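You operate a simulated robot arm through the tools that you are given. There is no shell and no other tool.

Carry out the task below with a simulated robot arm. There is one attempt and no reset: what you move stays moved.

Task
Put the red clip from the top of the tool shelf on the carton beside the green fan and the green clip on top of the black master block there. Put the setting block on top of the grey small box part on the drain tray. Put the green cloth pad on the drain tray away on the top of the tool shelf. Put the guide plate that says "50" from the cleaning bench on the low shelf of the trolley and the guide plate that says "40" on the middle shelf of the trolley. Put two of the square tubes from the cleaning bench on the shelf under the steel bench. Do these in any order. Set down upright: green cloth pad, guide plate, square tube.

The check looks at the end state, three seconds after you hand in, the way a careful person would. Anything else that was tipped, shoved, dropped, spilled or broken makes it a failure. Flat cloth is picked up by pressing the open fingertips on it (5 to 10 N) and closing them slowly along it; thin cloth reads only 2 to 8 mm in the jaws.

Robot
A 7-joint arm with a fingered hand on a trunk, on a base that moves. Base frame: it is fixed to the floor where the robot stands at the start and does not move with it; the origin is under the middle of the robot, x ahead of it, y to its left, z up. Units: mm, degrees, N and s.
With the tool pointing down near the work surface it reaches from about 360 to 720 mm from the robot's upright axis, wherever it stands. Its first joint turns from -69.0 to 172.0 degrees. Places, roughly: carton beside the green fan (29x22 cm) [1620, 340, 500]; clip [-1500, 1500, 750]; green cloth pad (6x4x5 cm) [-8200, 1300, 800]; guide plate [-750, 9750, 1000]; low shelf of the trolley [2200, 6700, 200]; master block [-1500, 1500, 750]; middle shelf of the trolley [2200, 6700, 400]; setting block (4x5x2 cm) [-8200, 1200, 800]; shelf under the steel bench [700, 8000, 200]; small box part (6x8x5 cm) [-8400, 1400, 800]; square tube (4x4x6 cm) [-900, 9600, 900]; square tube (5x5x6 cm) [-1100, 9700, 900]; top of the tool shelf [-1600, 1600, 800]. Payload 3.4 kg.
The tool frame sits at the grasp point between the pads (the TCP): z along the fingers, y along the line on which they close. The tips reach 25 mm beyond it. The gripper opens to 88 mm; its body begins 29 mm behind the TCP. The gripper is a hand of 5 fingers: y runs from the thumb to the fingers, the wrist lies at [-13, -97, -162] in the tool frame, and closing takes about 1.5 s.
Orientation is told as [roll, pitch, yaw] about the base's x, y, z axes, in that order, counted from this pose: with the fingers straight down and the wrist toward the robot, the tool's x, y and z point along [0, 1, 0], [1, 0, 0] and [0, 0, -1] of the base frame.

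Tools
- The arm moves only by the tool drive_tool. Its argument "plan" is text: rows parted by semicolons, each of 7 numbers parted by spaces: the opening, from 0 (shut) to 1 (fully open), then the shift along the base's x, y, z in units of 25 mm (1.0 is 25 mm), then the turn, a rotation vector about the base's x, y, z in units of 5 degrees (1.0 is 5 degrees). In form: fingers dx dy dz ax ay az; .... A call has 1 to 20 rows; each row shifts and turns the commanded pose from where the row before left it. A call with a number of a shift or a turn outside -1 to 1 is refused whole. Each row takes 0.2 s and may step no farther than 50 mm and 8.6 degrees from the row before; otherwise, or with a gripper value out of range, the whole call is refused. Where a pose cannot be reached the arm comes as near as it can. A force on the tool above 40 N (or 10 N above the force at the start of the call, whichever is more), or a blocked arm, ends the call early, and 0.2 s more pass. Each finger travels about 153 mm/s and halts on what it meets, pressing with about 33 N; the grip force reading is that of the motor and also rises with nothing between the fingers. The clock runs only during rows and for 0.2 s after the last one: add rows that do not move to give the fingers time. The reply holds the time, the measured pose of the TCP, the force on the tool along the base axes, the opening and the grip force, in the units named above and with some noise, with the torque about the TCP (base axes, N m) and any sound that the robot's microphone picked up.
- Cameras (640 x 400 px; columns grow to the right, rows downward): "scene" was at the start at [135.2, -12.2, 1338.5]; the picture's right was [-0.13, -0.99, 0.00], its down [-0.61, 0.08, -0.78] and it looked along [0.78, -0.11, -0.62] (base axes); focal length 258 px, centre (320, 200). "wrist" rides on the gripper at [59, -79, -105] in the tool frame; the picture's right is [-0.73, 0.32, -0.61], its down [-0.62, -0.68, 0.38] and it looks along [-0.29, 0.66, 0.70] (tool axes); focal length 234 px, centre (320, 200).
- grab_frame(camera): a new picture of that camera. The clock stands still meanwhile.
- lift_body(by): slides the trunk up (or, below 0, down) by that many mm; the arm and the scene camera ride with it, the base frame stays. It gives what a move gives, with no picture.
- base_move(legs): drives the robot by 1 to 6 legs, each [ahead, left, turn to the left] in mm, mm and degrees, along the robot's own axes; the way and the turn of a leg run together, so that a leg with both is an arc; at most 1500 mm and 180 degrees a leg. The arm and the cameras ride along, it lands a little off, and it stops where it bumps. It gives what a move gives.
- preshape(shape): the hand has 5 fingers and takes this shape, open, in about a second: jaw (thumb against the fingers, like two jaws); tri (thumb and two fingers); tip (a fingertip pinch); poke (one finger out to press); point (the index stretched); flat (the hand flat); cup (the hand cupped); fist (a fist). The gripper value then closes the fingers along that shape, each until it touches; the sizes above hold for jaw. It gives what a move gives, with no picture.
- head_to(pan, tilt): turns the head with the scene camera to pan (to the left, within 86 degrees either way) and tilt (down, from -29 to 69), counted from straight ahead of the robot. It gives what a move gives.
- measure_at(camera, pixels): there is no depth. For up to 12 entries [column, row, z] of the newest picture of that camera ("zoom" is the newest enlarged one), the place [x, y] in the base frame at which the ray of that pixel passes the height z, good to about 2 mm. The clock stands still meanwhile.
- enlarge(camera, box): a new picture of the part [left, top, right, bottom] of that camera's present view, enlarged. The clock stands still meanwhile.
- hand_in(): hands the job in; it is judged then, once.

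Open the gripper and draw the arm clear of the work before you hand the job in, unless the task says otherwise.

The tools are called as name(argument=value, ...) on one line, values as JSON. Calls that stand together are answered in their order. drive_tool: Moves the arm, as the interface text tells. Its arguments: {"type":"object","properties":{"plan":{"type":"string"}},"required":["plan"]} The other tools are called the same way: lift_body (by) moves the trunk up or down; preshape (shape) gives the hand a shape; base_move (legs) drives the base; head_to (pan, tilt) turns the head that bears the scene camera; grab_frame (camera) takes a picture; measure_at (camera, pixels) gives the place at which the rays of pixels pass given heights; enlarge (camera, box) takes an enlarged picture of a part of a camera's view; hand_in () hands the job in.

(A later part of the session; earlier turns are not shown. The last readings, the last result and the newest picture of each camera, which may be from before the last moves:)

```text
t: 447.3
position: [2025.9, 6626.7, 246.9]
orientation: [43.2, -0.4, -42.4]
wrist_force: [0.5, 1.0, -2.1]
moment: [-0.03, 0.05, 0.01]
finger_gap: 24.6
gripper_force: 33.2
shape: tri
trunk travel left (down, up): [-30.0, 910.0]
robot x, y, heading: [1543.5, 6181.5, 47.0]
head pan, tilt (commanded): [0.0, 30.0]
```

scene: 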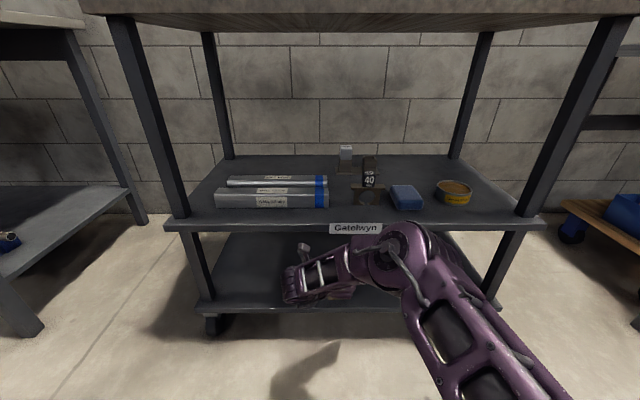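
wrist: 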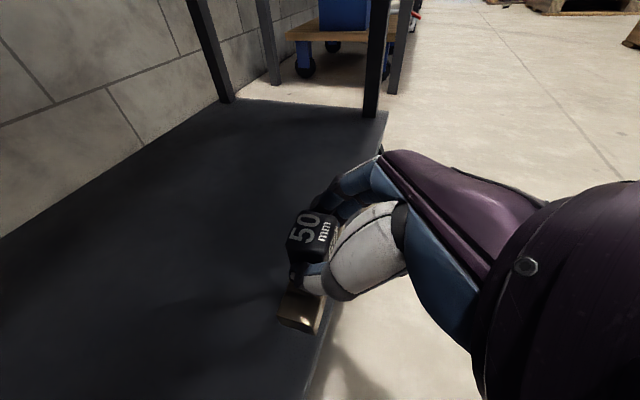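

Base ≈171 and still free; I keep going in small steps.

drive_tool(plan="0 0 0 -0.08 0 0 0;0 0 0 0 0 0 0")

drive_tool(plan="0 0 0 -0.08 0 0 0;0 0 0 0 0 0 0")

drive_tool(plan="0 0 0 -0.08 0 0 0;0 0 0 0 0 0 0")

enlarge(camera="wrist", box=[230, 230, 380, 380])

```text
t: 447.9
position: [2025.4, 6627.3, 244.6]
orientation: [43.3, -0.4, -42.4]
wrist_force: [0.1, 0.0, -1.5]
moment: [0.01, 0.0, -0.02]
finger_gap: 24.0
gripper_force: 33.1
shape: tri
trunk travel left (down, up): [-30.0, 910.0]
robot x, y, heading: [1539.0, 6180.8, 47.5]
head pan, tilt (commanded): [0.0, 30.0]
```

```text
t: 448.5
position: [2025.5, 6626.4, 243.7]
orientation: [43.3, -0.4, -42.4]
wrist_force: [-0.4, 0.2, -1.1]
moment: [-0.04, 0.01, 0.02]
finger_gap: 24.1
gripper_force: 32.9
shape: tri
trunk travel left (down, up): [-30.0, 910.0]
robot x, y, heading: [1542.8, 6184.1, 47.5]
head pan, tilt (commanded): [0.0, 30.0]
```

```text
t: 449.1
position: [2026.0, 6626.2, 241.8]
orientation: [43.2, -0.5, -42.6]
wrist_force: [0.5, -0.2, -2.1]
moment: [-0.01, 0.01, -0.01]
finger_gap: 24.1
gripper_force: 33.0
shape: tri
trunk travel left (down, up): [-30.0, 910.0]
robot x, y, heading: [1542.7, 6180.9, 47.3]
head pan, tilt (commanded): [0.0, 30.0]
```

```text
2.67 times, centred on (305, 305) of wrist
```

zoom: 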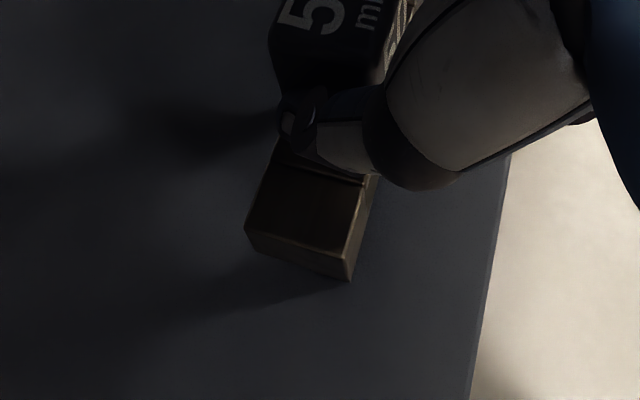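

Shadow is closing in; I continue to contact.

drive_tool(plan="0 0 0 -0.08 0 0 0;0 0 0 0 0 0 0")

drive_tool(plan="0 0 0 -0.08 0 0 0;0 0 0 0 0 0 0")

drive_tool(plan="0 0 0 -0.08 0 0 0;0 0 0 0 0 0 0")

drive_tool(plan="0 0 0 -0.08 0 0 0;0 0 0 0 0 0 0")

```text
t: 449.7
position: [2026.4, 6626.5, 239.6]
orientation: [43.1, -0.3, -42.4]
wrist_force: [0.6, -0.4, 0.2]
moment: [0.01, -0.01, -0.02]
finger_gap: 24.2
gripper_force: 32.8
shape: tri
trunk travel left (down, up): [-30.0, 910.0]
robot x, y, heading: [1542.8, 6181.5, 47.2]
head pan, tilt (commanded): [0.0, 30.0]
```

```text
t: 450.3
position: [2023.9, 6627.4, 238.5]
orientation: [43.2, -0.4, -42.5]
wrist_force: [0.6, -1.0, 3.8]
moment: [0.07, 0.02, 0.0]
finger_gap: 24.3
gripper_force: 32.7
shape: tri
trunk travel left (down, up): [-30.0, 910.0]
robot x, y, heading: [1541.7, 6181.0, 47.4]
head pan, tilt (commanded): [0.0, 30.0]
```

```text
t: 450.9
position: [2025.4, 6628.8, 236.9]
orientation: [43.5, -0.5, -42.5]
wrist_force: [0.6, -2.1, 12.9]
moment: [0.02, -0.17, 0.01]
finger_gap: 24.6
gripper_force: 32.9
shape: tri
trunk travel left (down, up): [-30.0, 910.0]
robot x, y, heading: [1541.2, 6181.9, 47.4]
head pan, tilt (commanded): [0.0, 30.0]
```

```text
t: 451.5
position: [2026.5, 6626.3, 236.9]
orientation: [43.5, -0.5, -42.5]
wrist_force: [0.6, -0.8, 21.3]
moment: [0.1, -0.27, 0.02]
finger_gap: 24.8
gripper_force: 33.1
shape: tri
trunk travel left (down, up): [-30.0, 910.0]
robot x, y, heading: [1538.3, 6180.1, 47.3]
head pan, tilt (commanded): [0.0, 30.0]
```

Contact: low shelf is at z≈163. I ease up 3 mm and check the plate's uprightness from the wrist.

drive_tool(plan="0 0 0 0.08 0 0 0;0 0 0 0.04 0 0 0;0 0 0 0 0 0 0")

enlarge(camera="wrist", box=[260, 260, 360, 340])

```text
t: 452.3
position: [2024.3, 6625.6, 237.3]
orientation: [43.3, -0.3, -42.5]
wrist_force: [1.9, -1.2, 13.0]
moment: [0.06, -0.15, 0.02]
finger_gap: 24.8
gripper_force: 33.2
shape: tri
trunk travel left (down, up): [-30.0, 910.0]
robot x, y, heading: [1542.8, 6183.9, 47.3]
head pan, tilt (commanded): [0.0, 30.0]
```

```text
5.00 times, centred on (310, 300) of wrist
```

zoom: 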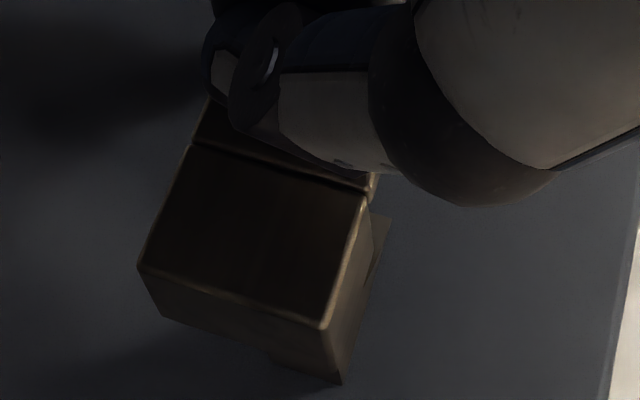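

enlarge(camera="wrist", box=[290, 270, 350, 320])

enlarge(camera="scene", box=[290, 250, 400, 330])

```text
8.00 times, centred on (320, 295) of wrist
```

zoom: 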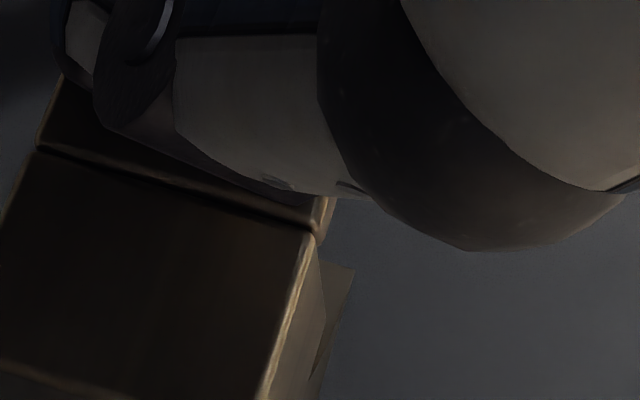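

```text
5.00 times, centred on (345, 290) of scene
```

zoom: 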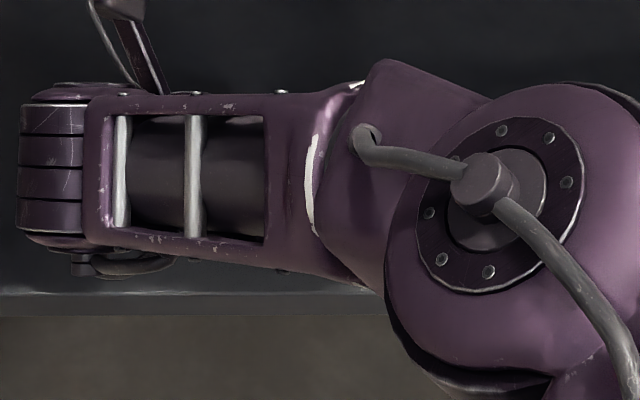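

I re-enlarge the wrist view and measure flange and base corners at their heights (211 and 163).

enlarge(camera="wrist", box=[280, 270, 360, 330])

measure_at(camera="wrist", pixels=[[310.4, 325.6, 211], [273.6, 314, 211], [315, 336.4, 163], [315, 336.4, 201], [324.4, 303.1, 190]])

```text
6.67 times, centred on (320, 300) of wrist
```

zoom: 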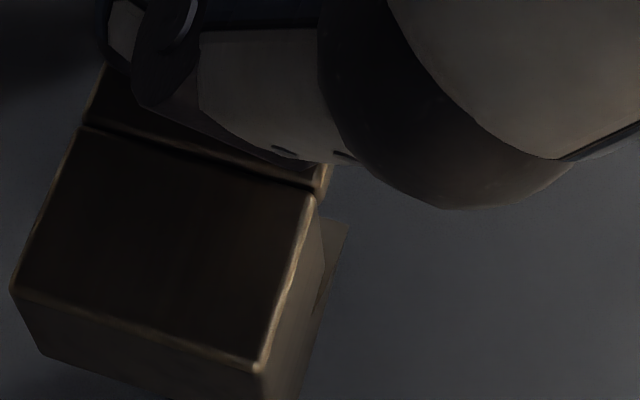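

```text
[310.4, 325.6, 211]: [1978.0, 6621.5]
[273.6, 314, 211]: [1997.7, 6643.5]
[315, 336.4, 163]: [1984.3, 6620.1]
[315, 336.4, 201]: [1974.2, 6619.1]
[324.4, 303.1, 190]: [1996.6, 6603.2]
```

enlarge(camera="wrist", box=[280, 295, 360, 355])

```text
6.67 times, centred on (320, 325) of wrist
```

zoom: 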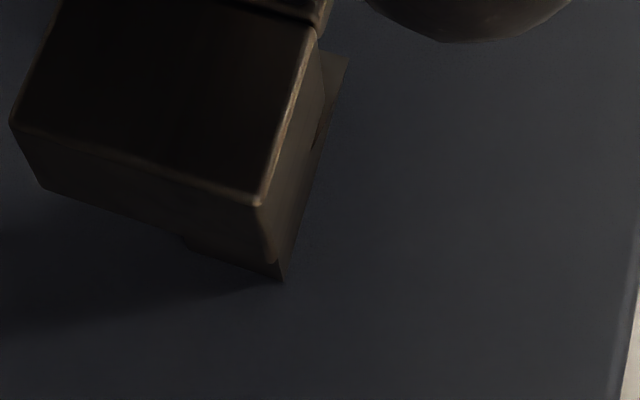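

measure_at(camera="zoom", pixels=[[262, 205, 213], [12, 125, 213], [270, 262, 194], [283, 282, 163], [185, 245, 163], [610, 399, 163]])

```text
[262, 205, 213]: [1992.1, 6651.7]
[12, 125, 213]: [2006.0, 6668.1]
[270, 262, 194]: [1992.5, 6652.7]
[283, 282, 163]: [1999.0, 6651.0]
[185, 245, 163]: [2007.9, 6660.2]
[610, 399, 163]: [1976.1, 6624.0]
```

The plate is within ~2° of upright, base 40 mm inside the edge. I ease up 1 mm and open gradually.

drive_tool(plan="0 0 0 0.05 0 0 0;0 0 0 0 0 0 0;0.2 0 0 0 0 0 0;0.26 0 0 0 0 0 0;0.3 0 0 0 0 0 0;0.32 0 0 0 0 0 0;0.35 0 0 0 0 0 0;0.4 0 0 0 0 0 0;0.46 0 0 0 0 0 0;0.55 0 0 0 0 0 0;0.65 0 0 0 0 0 0;0.75 0 0 0 0 0 0;0.75 0 0 0 0 0 0")

enlarge(camera="wrist", box=[230, 190, 410, 370])

```text
t: 455.1
position: [2024.3, 6626.8, 236.5]
orientation: [43.2, -0.4, -42.6]
wrist_force: [-0.7, 0.4, 1.6]
moment: [-0.02, -0.05, -0.01]
finger_gap: 65.1
gripper_force: 0.0
shape: tri
trunk travel left (down, up): [-30.0, 910.0]
robot x, y, heading: [1537.1, 6180.0, 47.4]
head pan, tilt (commanded): [0.0, 30.0]
```

```text
2.22 times, centred on (320, 280) of wrist
```

zoom: 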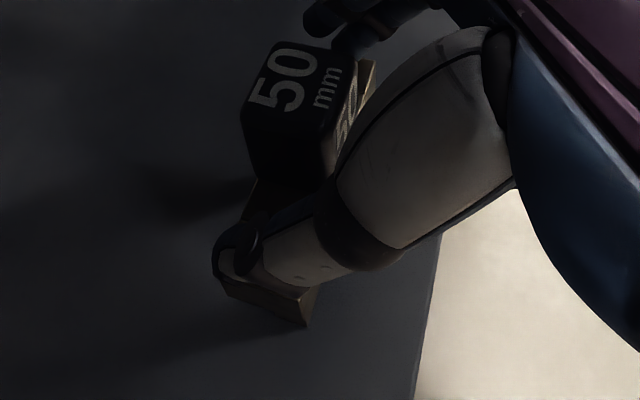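

The plate stands free. I withdraw back-and-up along the tool axis, then straight back out.

drive_tool(plan="0.78 -0.12 -0.13 0.2 0 0 0;0.78 -0.184 -0.203 0.292 0 0 0;0.78 -0.25 -0.27 0.36 0 0 0;0.78 -0.4 -0.44 0.36 0 0 0;0.78 -0.6 -0.66 0.1 0 0 0;0.78 -0.65 -0.72 0 0 0 0;0.78 -0.65 -0.72 0 0 0 0;0.78 -0.65 -0.72 0 0 0 0;0.78 0 0 0 0 0 0")

grab_frame(camera="wrist")

grab_frame(camera="scene")

```text
t: 457.1
position: [1939.1, 6531.5, 269.6]
orientation: [43.2, -0.5, -42.6]
wrist_force: [-0.8, 0.0, -1.4]
moment: [-0.04, -0.01, -0.02]
finger_gap: 68.5
gripper_force: 0.0
shape: tri
trunk travel left (down, up): [-30.0, 910.0]
robot x, y, heading: [1539.2, 6180.6, 47.4]
head pan, tilt (commanded): [0.0, 30.0]
```

```text
taken
```

wrist: 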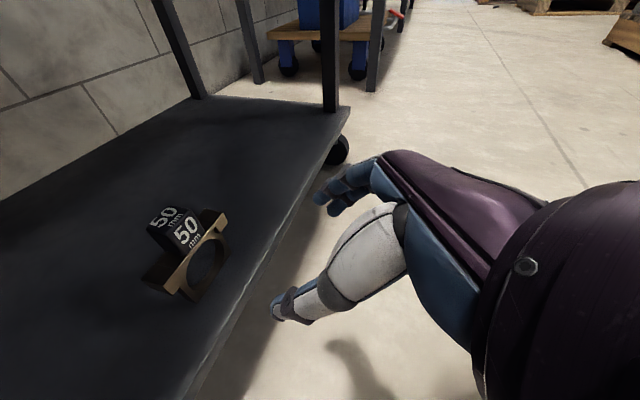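

```text
taken
```

scene: 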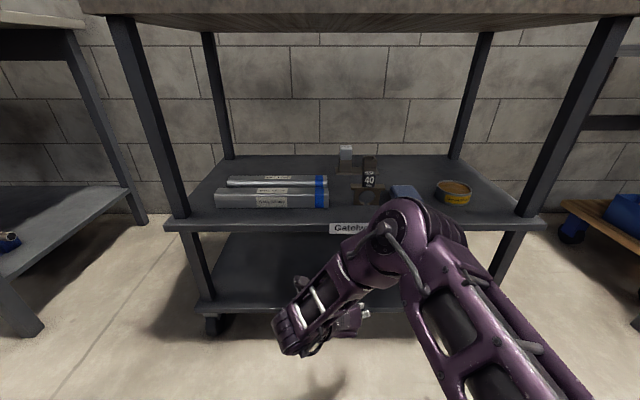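

Plate 50 stands upright on the low shelf, plate 40 on the middle one. I retract the hand, raise the trunk and strafe back for the second tube.

drive_tool(plan="0.78 -0.6 -0.66 0.5 0 0 0;0.78 -0.6 -0.66 0.5 0 0 0;0.78 -0.6 -0.66 0.5 0 0 0;0.78 -0.5 -0.55 0.5 0 0 0;0.78 0 0 0 0 0 0")

lift_body(by=400)

lift_body(by=230)

base_move(legs=[[25, 0, 0.3], [0, 1400, 0], [-30, 1400, 0]])

```text
t: 458.3
position: [1880.4, 6465.9, 321.0]
orientation: [43.2, -0.4, -42.5]
wrist_force: [-0.3, -0.3, 0.6]
moment: [0.0, -0.02, 0.05]
finger_gap: 68.6
gripper_force: 0.2
shape: tri
trunk travel left (down, up): [-30.0, 910.0]
robot x, y, heading: [1539.7, 6181.6, 47.2]
head pan, tilt (commanded): [0.0, 30.0]
```

```text
t: 462.1
position: [1880.4, 6467.0, 721.1]
orientation: [43.1, -0.4, -42.5]
wrist_force: [0.2, -0.4, -0.5]
moment: [0.03, 0.02, -0.01]
finger_gap: 68.4
gripper_force: 0.1
shape: tri
trunk travel left (down, up): [-430.0, 510.0]
robot x, y, heading: [1537.3, 6176.3, 47.1]
head pan, tilt (commanded): [0.0, 30.0]
```

```text
t: 464.5
position: [1880.8, 6466.4, 951.9]
orientation: [43.1, -0.4, -42.5]
wrist_force: [-0.8, 0.1, 0.0]
moment: [0.0, 0.02, 0.0]
finger_gap: 68.3
gripper_force: 0.2
shape: tri
trunk travel left (down, up): [-660.0, 280.0]
robot x, y, heading: [1543.1, 6180.6, 47.0]
head pan, tilt (commanded): [0.0, 30.0]
```

```text
t: 478.7
position: [-168.7, 8430.4, 951.3]
orientation: [43.2, -0.4, -44.5]
wrist_force: [-0.1, 0.3, 0.5]
moment: [0.01, -0.02, 0.0]
finger_gap: 68.2
gripper_force: 0.0
shape: tri
trunk travel left (down, up): [-660.0, 280.0]
robot x, y, heading: [-515.2, 8157.3, 45.1]
head pan, tilt (commanded): [0.0, 30.0]
```

I back off 150 mm for the green cabinet, fix heading, and strafe left to v≈6950; there I set the hand to the wrist-toward-me jaw pose.

base_move(legs=[[-160, 0, 2.6], [0, 1080, 0]])

preshape(shape="jaw")

drive_tool(plan="0.75 0 0 0.6 -0.74 0.673 0;0.75 0 0 0.6 -0.74 0.673 0;0.75 0 0 0.6 -0.74 0.673 0;0.75 0 0 0 -0.74 0.673 0;0.75 0 0 0 -0.74 0.673 0;0.75 0 0 0 -0.74 0.673 0;0.75 0 0 0 -0.74 0.673 0;0.75 0 0 0 -0.74 0.673 0;0.75 0 0 0 -0.47 0.43 0;0.75 0 0 0 0 0 0")

drive_tool(plan="0.75 0 0 0 0 0 1;0.75 0 0 0 0 0 1;0.75 0 0 0 0 0 1;0.75 0 0 0 0 0 1;0.75 0 0 0 0 0 1;0.75 0 0 0 0 0 1;0.75 0 0 0 0 0 1;0.75 0 0 0 0 0 1;0.75 0 0 0 0 0 1;0.75 0 0 0 0 0 1;0.75 0 0 0 0 0 1;0.75 0 0 0 0 0 1;0.75 0 0 0 0 0 1;0.75 0 0 0 0 0 1;0.75 0 0 0 0 0 1;0.75 0 0 0 0 0 1;0.75 0 0 0 0 0 1;0.75 0 0 0 0 0 1;0.75 0 0 0 0 0 0")

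head_to(pan=0, tilt=40)

grab_frame(camera="scene")

```text
t: 485.3
position: [-1085.1, 9047.3, 950.9]
orientation: [43.2, -0.5, -42.0]
wrist_force: [-0.1, 0.1, -0.2]
moment: [0.02, 0.0, -0.02]
finger_gap: 68.6
gripper_force: 0.0
shape: tri
trunk travel left (down, up): [-660.0, 280.0]
robot x, y, heading: [-1417.9, 8759.0, 47.6]
head pan, tilt (commanded): [0.0, 30.0]
```

```text
t: 486.2
position: [-1085.6, 9047.2, 951.6]
orientation: [43.3, -0.4, -41.9]
wrist_force: [-0.4, 0.0, -0.5]
moment: [0.0, -0.02, -0.01]
finger_gap: 87.7
gripper_force: 0.1
shape: jaw
trunk travel left (down, up): [-660.0, 280.0]
robot x, y, heading: [-1421.0, 8755.6, 48.1]
head pan, tilt (commanded): [0.0, 30.0]
```

```text
t: 488.4
position: [-1085.0, 9046.7, 995.9]
orientation: [-0.1, 0.0, -41.7]
wrist_force: [-0.1, 0.1, 0.3]
moment: [-0.02, 0.0, -0.01]
finger_gap: 66.3
gripper_force: 0.1
shape: jaw
trunk travel left (down, up): [-660.0, 280.0]
robot x, y, heading: [-1421.5, 8754.6, 47.7]
head pan, tilt (commanded): [0.0, 30.0]
```

```text
t: 492.4
position: [-1084.5, 9046.8, 996.6]
orientation: [0.0, 0.1, 48.3]
wrist_force: [0.7, 0.4, -0.4]
moment: [0.03, -0.01, 0.02]
finger_gap: 66.5
gripper_force: 0.1
shape: jaw
trunk travel left (down, up): [-660.0, 280.0]
robot x, y, heading: [-1423.5, 8754.0, 47.9]
head pan, tilt (commanded): [0.0, 30.0]
```

```text
t: 493.1
position: [-1086.1, 9047.8, 996.5]
orientation: [0.0, -0.1, 48.3]
wrist_force: [0.1, -0.5, -0.1]
moment: [-0.01, 0.05, 0.0]
finger_gap: 66.1
gripper_force: 0.0
shape: jaw
trunk travel left (down, up): [-660.0, 280.0]
robot x, y, heading: [-1420.9, 8758.7, 47.7]
head pan, tilt (commanded): [0.0, 40.0]
```

```text
taken
```

scene: 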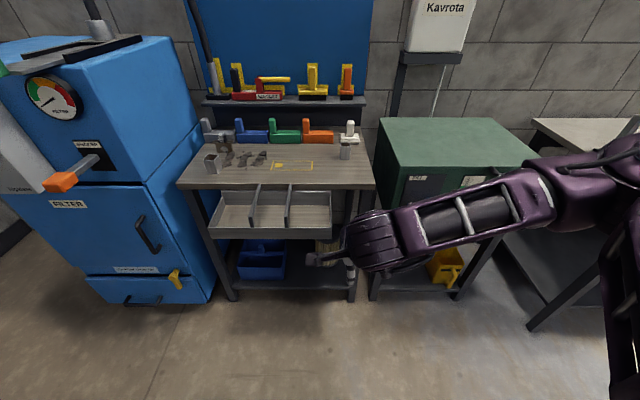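

The right tube is visible at (345,151). I enlarge and measure it.

enlarge(camera="scene", box=[310, 110, 400, 180])

```text
5.71 times, centred on (355, 145) of scene
```

zoom: 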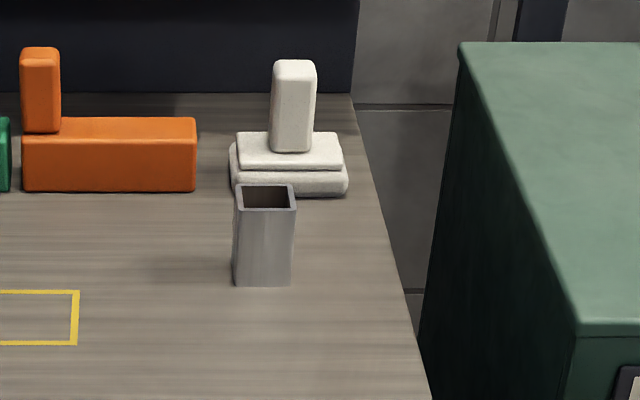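

measure_at(camera="zoom", pixels=[[233, 286, 862], [291, 286, 862], [236, 184, 922], [295, 185, 922], [296, 212, 922], [234, 211, 922], [233, 195, 862], [345, 195, 862]])

```text
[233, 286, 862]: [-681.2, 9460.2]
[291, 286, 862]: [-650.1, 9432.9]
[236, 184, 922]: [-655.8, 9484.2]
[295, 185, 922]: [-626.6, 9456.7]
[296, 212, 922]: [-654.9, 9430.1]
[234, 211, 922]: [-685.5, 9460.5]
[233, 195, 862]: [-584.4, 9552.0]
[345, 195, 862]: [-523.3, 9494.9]
```

The right tube is 40 mm square at centre (-656,9458). I step 385 mm ahead and 55 mm right to reach it.

base_move(legs=[[385, -55, 0]])

grab_frame(camera="scene")

grab_frame(camera="wrist")

```text
t: 495.5
position: [-785.0, 9297.9, 996.3]
orientation: [0.0, 0.0, 48.3]
wrist_force: [0.6, 0.3, -0.1]
moment: [0.04, 0.03, 0.0]
finger_gap: 66.2
gripper_force: 0.1
shape: jaw
trunk travel left (down, up): [-660.0, 280.0]
robot x, y, heading: [-1121.3, 9008.0, 47.7]
head pan, tilt (commanded): [0.0, 40.0]
```

```text
taken
```

scene: 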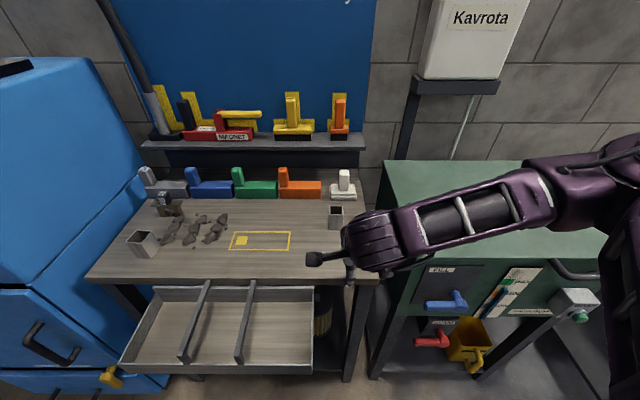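

```text
taken
```

wrist: 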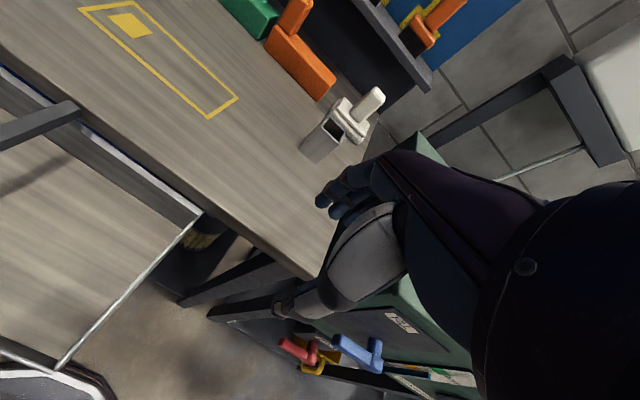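

I re-measure the tube from this nearer view.

enlarge(camera="scene", box=[300, 180, 370, 240])

```text
6.67 times, centred on (335, 210) of scene
```

zoom: 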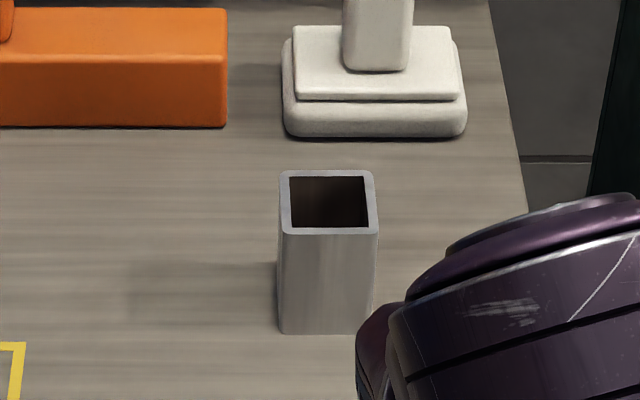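

measure_at(camera="zoom", pixels=[[279, 333, 862], [370, 334, 862], [280, 170, 922], [374, 171, 922], [379, 234, 922], [282, 234, 922], [285, 135, 862]])

measure_at(camera="wrist", pixels=[[325, 110, 922], [348, 128, 922], [335, 142, 922], [300, 150, 862], [318, 163, 862]])

```text
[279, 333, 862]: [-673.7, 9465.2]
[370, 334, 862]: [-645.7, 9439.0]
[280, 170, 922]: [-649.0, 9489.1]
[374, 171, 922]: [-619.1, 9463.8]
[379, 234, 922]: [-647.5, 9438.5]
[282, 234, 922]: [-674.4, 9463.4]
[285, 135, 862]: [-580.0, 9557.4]
```

```text
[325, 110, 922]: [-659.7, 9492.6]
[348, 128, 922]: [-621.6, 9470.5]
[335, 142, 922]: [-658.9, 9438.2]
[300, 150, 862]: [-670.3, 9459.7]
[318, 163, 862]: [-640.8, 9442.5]
```

Tube centre ≈(-650,9462). I move above it at z≈988.

drive_tool(plan="0.75 0.6 0.729 -0.03 0 0 0;0.75 0.6 0.729 -0.03 0 0 0;0.75 0.6 0.729 -0.03 0 0 0;0.75 0.6 0.729 -0.03 0 0 0;0.75 0.6 0.729 -0.03 0 0 0;0.75 0.6 0.729 -0.03 0 0 0;0.75 0.6 0.729 -0.03 0 0 0;0.75 0.6 0.729 -0.03 0 0 0;0.75 0.6 0.729 -0.03 0 0 0;0.75 0 0 0 0 0 0")

enlarge(camera="wrist", box=[210, 180, 360, 320])

```text
t: 497.7
position: [-649.2, 9460.2, 990.8]
orientation: [0.0, 0.0, 48.3]
wrist_force: [0.1, -0.1, 0.7]
moment: [0.0, 0.0, 0.01]
finger_gap: 66.3
gripper_force: 0.1
shape: jaw
trunk travel left (down, up): [-660.0, 280.0]
robot x, y, heading: [-1118.1, 9007.4, 47.6]
head pan, tilt (commanded): [0.0, 40.0]
```

```text
2.86 times, centred on (285, 250) of wrist
```

zoom: 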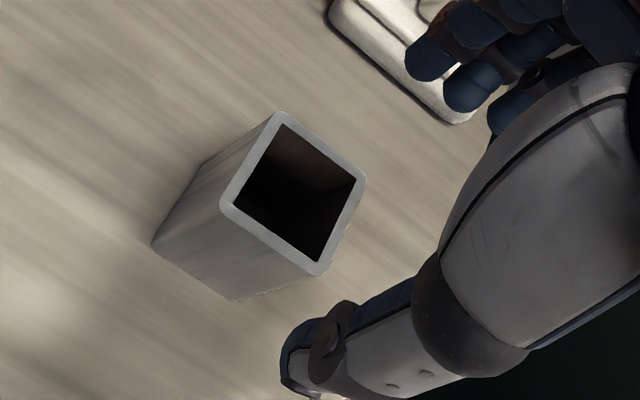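

measure_at(camera="zoom", pixels=[[276, 111, 922], [367, 182, 922], [318, 277, 922], [221, 200, 922]])

```text
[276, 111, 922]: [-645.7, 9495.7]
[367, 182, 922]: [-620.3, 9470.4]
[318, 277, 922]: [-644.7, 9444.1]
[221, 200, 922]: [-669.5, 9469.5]
```

I adjust 5 mm forward and descend to z≈895, then close.

drive_tool(plan="0.85 0.08 0.2 -0.5 0 0 0;0.85 0 0 -0.85 0 0 0;0.85 0 0 -0.85 0 0 0;0.85 0 0 -0.85 0 0 0;0.85 0 0 -0.75 0 0 0;0.85 0 0 0 0 0 0")

enlarge(camera="wrist", box=[210, 170, 360, 320])

enlarge(camera="scene", box=[290, 160, 400, 240])

```text
t: 499.1
position: [-648.8, 9465.9, 895.1]
orientation: [0.0, -0.2, 48.2]
wrist_force: [0.9, 0.6, 1.2]
moment: [0.02, 0.01, 0.01]
finger_gap: 74.8
gripper_force: 0.0
shape: jaw
trunk travel left (down, up): [-660.0, 280.0]
robot x, y, heading: [-1124.9, 9006.4, 47.7]
head pan, tilt (commanded): [0.0, 40.0]
```

```text
2.67 times, centred on (285, 245) of wrist
```

zoom: 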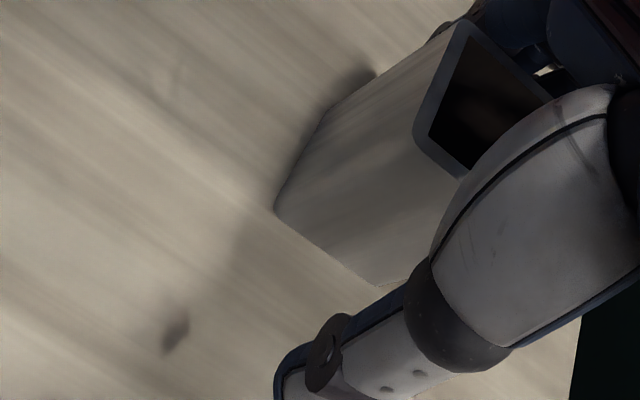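

```text
5.00 times, centred on (345, 200) of scene
```

zoom: 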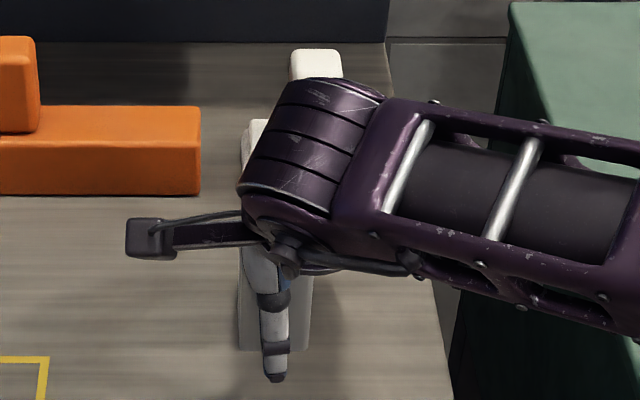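

Centred on the tube; I close in steps.

drive_tool(plan="0.7 0 0 0 0 0 0;0.6 0 0 0 0 0 0;0.52 0 0 0 0 0 0;0.46 0 0 0 0 0 0;0.4 0 0 0 0 0 0;0.3 0 0 0 0 0 0;0.2 0 0 0 0 0 0;0.1 0 0 0 0 0 0;0 0 0 0 0 0 0;0 0 0 0 0 0 0")

drive_tool(plan="0 0 0 0.4 0 0 0;0 0 0 0.9 0 0 0;0 0 0 0.9 0 0 0;0 0 0 0.9 0 0 0;0 0 0 0.9 0 0 0;0 0 0 0 0 0 0")

grab_frame(camera="wrist")

```text
t: 501.3
position: [-647.1, 9466.8, 894.8]
orientation: [0.1, 0.0, 48.3]
wrist_force: [0.2, -0.4, -1.6]
moment: [-0.02, 0.02, -0.02]
finger_gap: 33.9
gripper_force: 32.9
shape: jaw
trunk travel left (down, up): [-660.0, 280.0]
robot x, y, heading: [-1122.9, 9006.3, 47.6]
head pan, tilt (commanded): [0.0, 40.0]
```

```text
t: 502.7
position: [-649.1, 9466.9, 993.7]
orientation: [0.1, 0.0, 48.3]
wrist_force: [0.5, 0.4, -1.9]
moment: [0.01, 0.02, 0.02]
finger_gap: 34.0
gripper_force: 33.3
shape: jaw
trunk travel left (down, up): [-660.0, 280.0]
robot x, y, heading: [-1124.7, 9006.5, 47.9]
head pan, tilt (commanded): [0.0, 40.0]
```

```text
taken
```

wrist: 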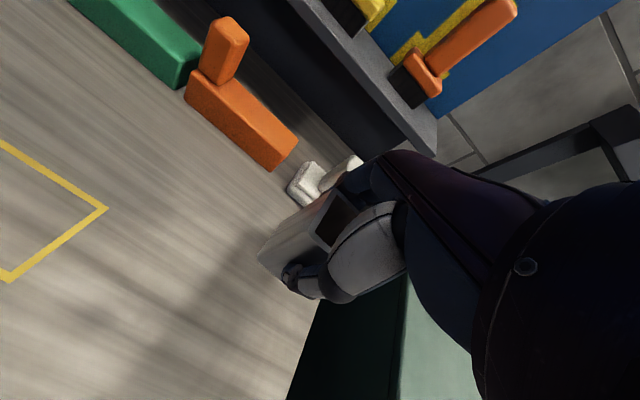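

Tube 2 is held. I draw it back, back the base off, and strafe right toward the steel bench.

drive_tool(plan="0 -0.66 -0.72 0.1 0 0 0;0 -0.66 -0.72 0 0 0 0;0 -0.66 -0.72 0 0 0 0;0 -0.66 -0.72 0 0 0 0;0 -0.66 -0.72 0 0 0 0;0 -0.66 -0.72 0 0 0 0;0 -0.66 -0.72 0 0 0 0;0 -0.66 -0.72 0 0 0 0;0 0 0 0 0 0 0")

base_move(legs=[[-420, 0, 0], [0, -1050, 0], [0, -1040, 0]])

head_to(pan=0, tilt=35)

grab_frame(camera="scene")

```text
t: 504.7
position: [-780.7, 9322.2, 994.1]
orientation: [0.0, 0.0, 48.2]
wrist_force: [-0.1, -1.1, -2.3]
moment: [-0.03, 0.02, 0.0]
finger_gap: 34.0
gripper_force: 32.7
shape: jaw
trunk travel left (down, up): [-660.0, 280.0]
robot x, y, heading: [-1121.1, 9006.2, 47.7]
head pan, tilt (commanded): [0.0, 40.0]
```

```text
t: 517.4
position: [488.5, 7605.7, 994.2]
orientation: [0.1, 0.0, 49.4]
wrist_force: [0.3, 0.1, -2.1]
moment: [-0.01, 0.02, -0.03]
finger_gap: 34.2
gripper_force: 33.4
shape: jaw
trunk travel left (down, up): [-660.0, 280.0]
robot x, y, heading: [155.6, 7284.9, 49.1]
head pan, tilt (commanded): [0.0, 40.0]
```

```text
t: 518.0
position: [488.7, 7606.4, 995.6]
orientation: [0.0, 0.0, 49.5]
wrist_force: [-0.4, -0.4, -3.0]
moment: [0.01, 0.0, 0.0]
finger_gap: 33.8
gripper_force: 33.3
shape: jaw
trunk travel left (down, up): [-660.0, 280.0]
robot x, y, heading: [154.9, 7286.5, 48.9]
head pan, tilt (commanded): [0.0, 35.0]
```

```text
taken
```

scene: 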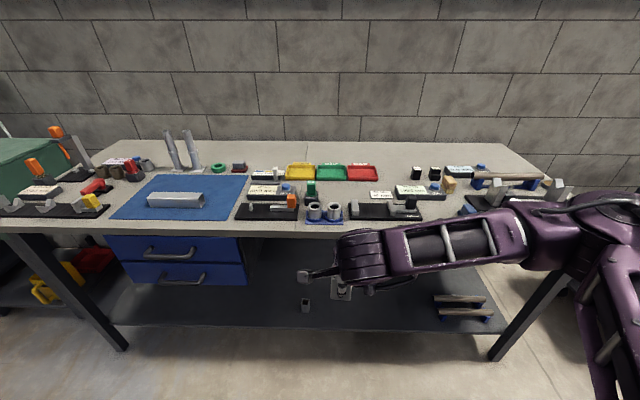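

Tube 1 stands at (304,305); my hand is 124 mm to its right. I lower the trunk in two steps as before.

lift_body(by=-330)

lift_body(by=-300)

base_move(legs=[[230, 0, -1]])

head_to(pan=0, tilt=30)

grab_frame(camera="scene")

grab_frame(camera="wrist")

```text
t: 521.3
position: [487.8, 7606.5, 664.0]
orientation: [-0.1, 0.0, 49.3]
wrist_force: [1.0, 0.4, -3.2]
moment: [-0.03, 0.04, 0.0]
finger_gap: 33.8
gripper_force: 32.7
shape: jaw
trunk travel left (down, up): [-330.0, 610.0]
robot x, y, heading: [151.5, 7288.2, 49.0]
head pan, tilt (commanded): [0.0, 35.0]
```

```text
t: 524.3
position: [487.9, 7606.4, 365.3]
orientation: [0.0, -0.1, 49.4]
wrist_force: [-0.2, -0.2, -3.3]
moment: [0.0, -0.02, 0.03]
finger_gap: 33.6
gripper_force: 33.0
shape: jaw
trunk travel left (down, up): [-30.0, 910.0]
robot x, y, heading: [153.8, 7283.2, 49.1]
head pan, tilt (commanded): [0.0, 35.0]
```

```text
t: 526.0
position: [649.4, 7773.8, 364.4]
orientation: [0.1, -0.1, 48.3]
wrist_force: [0.3, -0.4, -2.7]
moment: [0.01, 0.02, 0.0]
finger_gap: 33.8
gripper_force: 33.1
shape: jaw
trunk travel left (down, up): [-30.0, 910.0]
robot x, y, heading: [310.8, 7456.5, 48.0]
head pan, tilt (commanded): [0.0, 35.0]
```

```text
t: 526.7
position: [646.9, 7772.5, 363.2]
orientation: [-0.1, -0.1, 48.3]
wrist_force: [-0.5, -0.1, -2.9]
moment: [0.02, 0.02, -0.03]
finger_gap: 33.6
gripper_force: 33.4
shape: jaw
trunk travel left (down, up): [-30.0, 910.0]
robot x, y, heading: [308.4, 7459.0, 48.3]
head pan, tilt (commanded): [0.0, 30.0]
```

```text
taken
```

scene: 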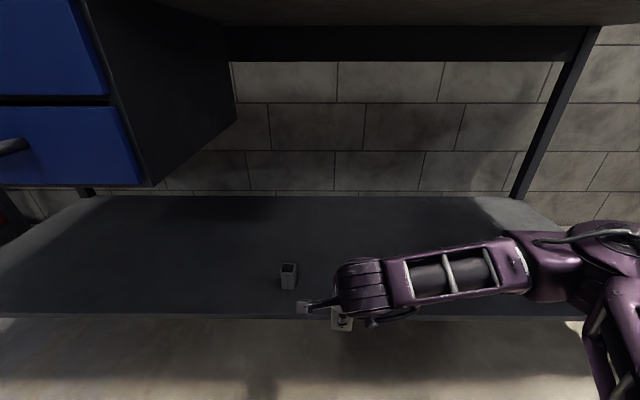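

```text
taken
```

wrist: 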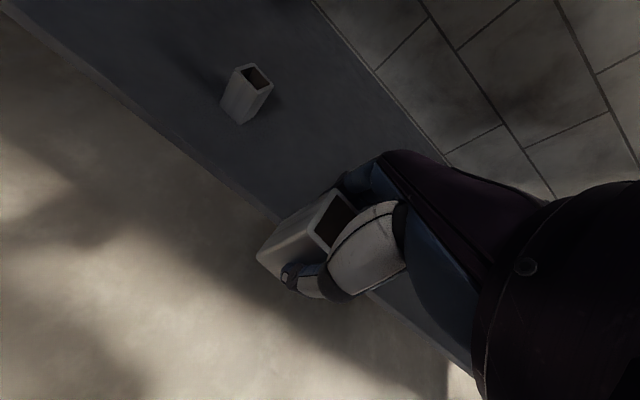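

The way in is clear, tube 1 stays 120 mm left. I move in 181 mm and down to z≈277.

drive_tool(plan="0 0.61 0.67 0 0 0 0;0 0.61 0.67 0 0 0 0;0 0.61 0.67 0 0 0 0;0 0.61 0.67 0 0 0 0;0 0.61 0.67 0 0 0 0;0 0.61 0.67 0 0 0 0;0 0.61 0.67 0 0 0 0;0 0.61 0.67 0 0 0 0;0 0 0 -0.8 0 0 0;0 0 0 -0.8 0 0 0;0 0 0 -0.9 0 0 0;0 0 0 -0.9 0 0 0;0 0 0 0 0 0 0")

grab_frame(camera="scene")

```text
t: 529.5
position: [769.8, 7909.4, 279.2]
orientation: [0.0, 0.0, 48.4]
wrist_force: [-0.1, -1.0, -2.2]
moment: [0.03, -0.02, 0.03]
finger_gap: 33.9
gripper_force: 32.4
shape: jaw
trunk travel left (down, up): [-30.0, 910.0]
robot x, y, heading: [310.8, 7458.6, 48.1]
head pan, tilt (commanded): [0.0, 30.0]
```

```text
taken
```

scene: 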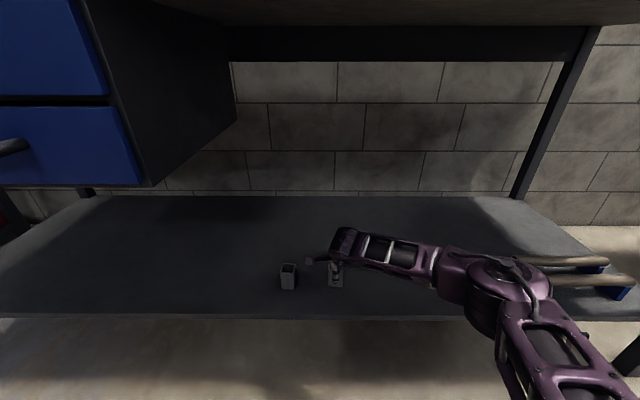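

The elbow keeps clear of the bars. I creep down to contact (expected near z≈264).

drive_tool(plan="0 0 0 -0.2 0 0 0;0 0 0 -0.16 0 0 0;0 0 0 0 0 0 0")

drive_tool(plan="0 0 0 -0.08 0 0 0;0 0 0 0 0 0 0")

drive_tool(plan="0 0 0 -0.08 0 0 0;0 0 0 0 0 0 0")

```text
t: 530.3
position: [768.5, 7908.1, 269.9]
orientation: [0.0, 0.0, 48.3]
wrist_force: [0.2, 0.2, -2.2]
moment: [0.01, -0.02, 0.0]
finger_gap: 33.9
gripper_force: 32.9
shape: jaw
trunk travel left (down, up): [-30.0, 910.0]
robot x, y, heading: [311.1, 7461.3, 48.2]
head pan, tilt (commanded): [0.0, 30.0]
```

```text
t: 530.9
position: [769.3, 7908.0, 267.4]
orientation: [0.0, 0.0, 48.4]
wrist_force: [-0.4, 0.0, -3.0]
moment: [0.01, -0.01, 0.03]
finger_gap: 33.8
gripper_force: 33.1
shape: jaw
trunk travel left (down, up): [-30.0, 910.0]
robot x, y, heading: [311.1, 7462.0, 48.2]
head pan, tilt (commanded): [0.0, 30.0]
```

```text
t: 531.5
position: [770.6, 7908.6, 266.2]
orientation: [0.1, 0.0, 48.4]
wrist_force: [0.3, -0.7, -2.4]
moment: [0.0, 0.0, -0.02]
finger_gap: 33.9
gripper_force: 32.4
shape: jaw
trunk travel left (down, up): [-30.0, 910.0]
robot x, y, heading: [308.1, 7462.4, 48.1]
head pan, tilt (commanded): [0.0, 30.0]
```

drive_tool(plan="0 0 0 -0.08 0 0 0;0 0 0 0 0 0 0")

drive_tool(plan="0 0 0 -0.08 0 0 0;0 0 0 0 0 0 0")

```text
t: 532.1
position: [769.7, 7908.0, 263.8]
orientation: [-0.1, -0.1, 48.3]
wrist_force: [-0.2, 0.1, -0.7]
moment: [-0.02, 0.01, 0.01]
finger_gap: 34.1
gripper_force: 32.7
shape: jaw
trunk travel left (down, up): [-30.0, 910.0]
robot x, y, heading: [305.5, 7460.8, 47.9]
head pan, tilt (commanded): [0.0, 30.0]
```

```text
t: 532.7
position: [769.9, 7908.0, 265.4]
orientation: [0.1, -0.1, 48.4]
wrist_force: [-0.7, -2.1, 7.7]
moment: [-0.04, 0.04, 0.02]
finger_gap: 34.1
gripper_force: 33.1
shape: jaw
trunk travel left (down, up): [-30.0, 910.0]
robot x, y, heading: [306.3, 7459.3, 48.0]
head pan, tilt (commanded): [0.0, 30.0]
```

Contact at z≈264 with about 10 N and almost no moment: the tube stands flat. I open gradually.

drive_tool(plan="0.3 0 0 0 0 0 0;0.38 0 0 0 0 0 0;0.42 0 0 0 0 0 0;0.46 0 0 0 0 0 0;0.5 0 0 0 0 0 0;0.55 0 0 0 0 0 0;0.62 0 0 0 0 0 0;0.7 0 0 0 0 0 0;0.8 0 0 0 0 0 0;0.8 0 0 0 0 0 0")

drive_tool(plan="0.85 0 0 0.4 0 0 0;0.85 0 0 0.8 0 0 0;0.85 0 0 0.9 0 0 0;0.85 0 0 0.9 0 0 0;0.85 0 0 0.9 0 0 0;0.85 -0.65 -0.7 0 0 0 0;0.85 -0.65 -0.7 0 0 0 0;0.85 -0.65 -0.7 0 0 0 0;0.85 -0.65 -0.7 0 0 0 0;0.85 -0.65 -0.7 0 0 0 0;0.85 -0.65 -0.7 0 0 0 0;0.85 -0.65 -0.7 0 0 0 0;0.85 0 0 0 0 0 0")

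grab_frame(camera="wrist")

grab_frame(camera="scene")

```text
t: 534.9
position: [769.7, 7908.6, 262.3]
orientation: [0.0, 0.0, 48.4]
wrist_force: [-0.1, 0.3, 0.0]
moment: [0.0, 0.03, -0.02]
finger_gap: 70.2
gripper_force: 0.1
shape: jaw
trunk travel left (down, up): [-30.0, 910.0]
robot x, y, heading: [307.3, 7462.0, 48.0]
head pan, tilt (commanded): [0.0, 30.0]
```

```text
t: 537.7
position: [656.0, 7786.0, 360.5]
orientation: [0.0, 0.0, 48.4]
wrist_force: [0.3, 0.1, 0.1]
moment: [0.02, -0.01, 0.0]
finger_gap: 74.7
gripper_force: 0.0
shape: jaw
trunk travel left (down, up): [-30.0, 910.0]
robot x, y, heading: [307.9, 7457.7, 48.3]
head pan, tilt (commanded): [0.0, 30.0]
```

```text
taken
```

wrist: 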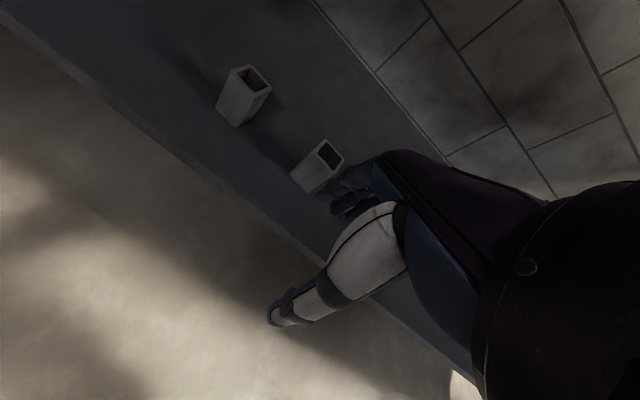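

```text
taken
```

scene: 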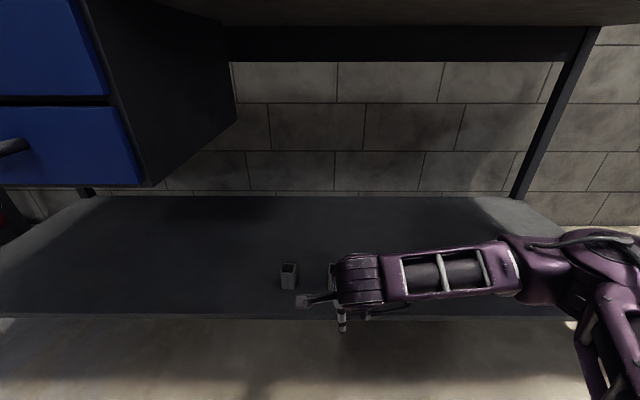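

Both tubes stand upright on the shelf. Next is the drain tray far beyond the machine; I back out, raise the trunk, and look toward that side.

drive_tool(plan="0.8 -0.65 -0.7 0.3 0 0 0;0.8 -0.65 -0.7 0.3 0 0 0;0.8 -0.65 -0.7 0.3 0 0 0;0.8 0 0 0 0 0 0")

base_move(legs=[[-260, 0, 0]])

lift_body(by=400)

lift_body(by=170)

base_move(legs=[[0, 0, 92], [1300, 0, 0]])

head_to(pan=70, tilt=15)

grab_frame(camera="scene")

```text
t: 538.7
position: [607.3, 7735.1, 384.0]
orientation: [-0.1, 0.0, 48.4]
wrist_force: [0.1, 0.1, -0.3]
moment: [0.0, 0.0, -0.01]
finger_gap: 70.7
gripper_force: 0.0
shape: jaw
trunk travel left (down, up): [-30.0, 910.0]
robot x, y, heading: [307.0, 7460.9, 48.3]
head pan, tilt (commanded): [0.0, 30.0]
```

```text
t: 540.5
position: [429.1, 7536.7, 384.1]
orientation: [0.0, 0.1, 48.4]
wrist_force: [0.2, 0.4, 0.7]
moment: [0.04, 0.0, -0.01]
finger_gap: 70.5
gripper_force: 0.1
shape: jaw
trunk travel left (down, up): [-30.0, 910.0]
robot x, y, heading: [125.7, 7264.4, 47.9]
head pan, tilt (commanded): [0.0, 30.0]
```

```text
t: 544.4
position: [429.0, 7538.0, 783.3]
orientation: [-0.1, 0.0, 48.4]
wrist_force: [-0.8, -0.3, 0.5]
moment: [-0.04, 0.0, 0.0]
finger_gap: 70.7
gripper_force: 0.0
shape: jaw
trunk travel left (down, up): [-430.0, 510.0]
robot x, y, heading: [133.1, 7264.0, 48.1]
head pan, tilt (commanded): [0.0, 30.0]
```

```text
t: 546.3
position: [428.2, 7537.8, 953.7]
orientation: [0.0, -0.1, 48.4]
wrist_force: [0.1, -0.5, -0.6]
moment: [0.02, 0.0, -0.02]
finger_gap: 70.8
gripper_force: 0.1
shape: jaw
trunk travel left (down, up): [-600.0, 340.0]
robot x, y, heading: [132.5, 7264.9, 47.6]
head pan, tilt (commanded): [0.0, 30.0]
```

```text
t: 556.7
position: [-1132.7, 8394.0, 952.7]
orientation: [-0.1, 0.0, 139.8]
wrist_force: [0.8, 0.2, -0.4]
moment: [-0.02, -0.01, 0.01]
finger_gap: 70.5
gripper_force: 0.1
shape: jaw
trunk travel left (down, up): [-600.0, 340.0]
robot x, y, heading: [-849.0, 8101.1, 139.1]
head pan, tilt (commanded): [0.0, 30.0]
```

```text
t: 558.1
position: [-1132.7, 8392.0, 951.7]
orientation: [0.0, -0.1, 139.7]
wrist_force: [0.5, 0.3, 0.6]
moment: [0.0, 0.0, -0.01]
finger_gap: 70.4
gripper_force: 0.0
shape: jaw
trunk travel left (down, up): [-600.0, 340.0]
robot x, y, heading: [-852.6, 8104.4, 139.1]
head pan, tilt (commanded): [70.0, 15.0]
```

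```text
taken
```

scene: 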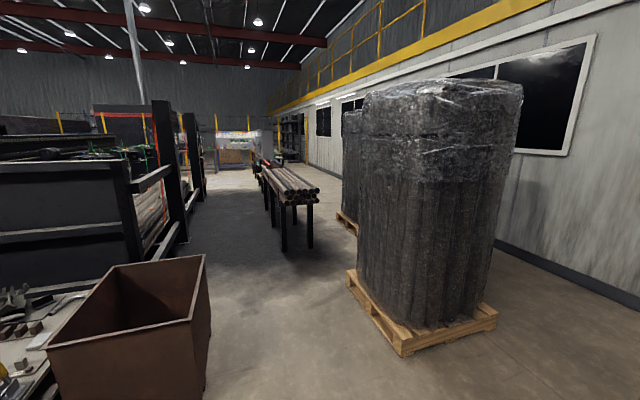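

A corridor runs behind the machine toward the far end. I measure floor points of the tube rack, bin, left rack and pallets.

measure_at(camera="scene", pixels=[[284, 250, 0], [310, 247, 0], [268, 212, 0], [190, 241, 0], [207, 335, 100], [100, 395, 100], [350, 290, 0], [402, 355, 0], [497, 315, 0], [345, 225, 0], [205, 200, 0], [20, 290, 200]])

enlarge(camera="scene", box=[160, 90, 360, 260])

```text
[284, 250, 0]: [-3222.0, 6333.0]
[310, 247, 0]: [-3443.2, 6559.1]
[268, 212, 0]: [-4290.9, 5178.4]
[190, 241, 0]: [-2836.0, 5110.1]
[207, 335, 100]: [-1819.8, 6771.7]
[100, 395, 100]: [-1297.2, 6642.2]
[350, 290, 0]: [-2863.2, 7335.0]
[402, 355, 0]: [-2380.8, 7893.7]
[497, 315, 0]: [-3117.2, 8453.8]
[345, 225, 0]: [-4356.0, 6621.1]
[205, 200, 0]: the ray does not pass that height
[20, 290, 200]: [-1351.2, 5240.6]
```

```text
2.35 times, centred on (260, 175) of scene
```

zoom: 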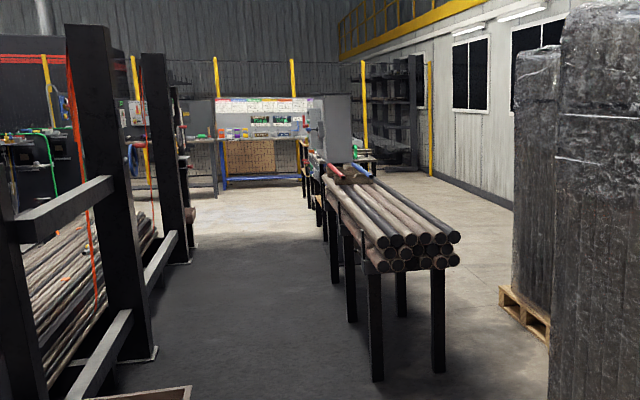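

Corridor middle: v≈6450 past the bin and pallet, then v≈6100 beside the tube rack. I turn to face along it and drive the first legs.

base_move(legs=[[0, 0, 88.6], [1150, -360, 0], [900, 0, 0]])

head_to(pan=0, tilt=20)

grab_frame(camera="scene")

```text
t: 572.3
position: [-2792.2, 6558.7, 953.5]
orientation: [0.0, 0.0, -131.5]
wrist_force: [-0.6, 0.2, -0.5]
moment: [-0.03, 0.0, -0.05]
finger_gap: 70.6
gripper_force: 0.1
shape: jaw
trunk travel left (down, up): [-600.0, 340.0]
robot x, y, heading: [-2492.3, 6834.1, -132.1]
head pan, tilt (commanded): [70.0, 15.0]
```

```text
t: 573.7
position: [-2791.8, 6558.8, 952.7]
orientation: [0.0, 0.0, -131.5]
wrist_force: [0.7, -0.6, 0.1]
moment: [-0.01, 0.04, -0.04]
finger_gap: 70.4
gripper_force: 0.0
shape: jaw
trunk travel left (down, up): [-600.0, 340.0]
robot x, y, heading: [-2492.6, 6833.1, -131.9]
head pan, tilt (commanded): [0.0, 20.0]
```

```text
taken
```

scene: 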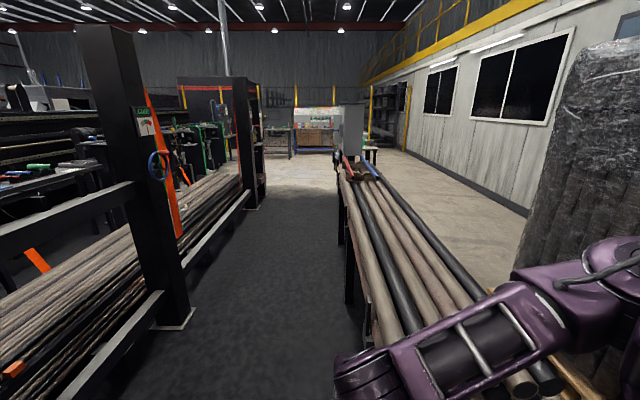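

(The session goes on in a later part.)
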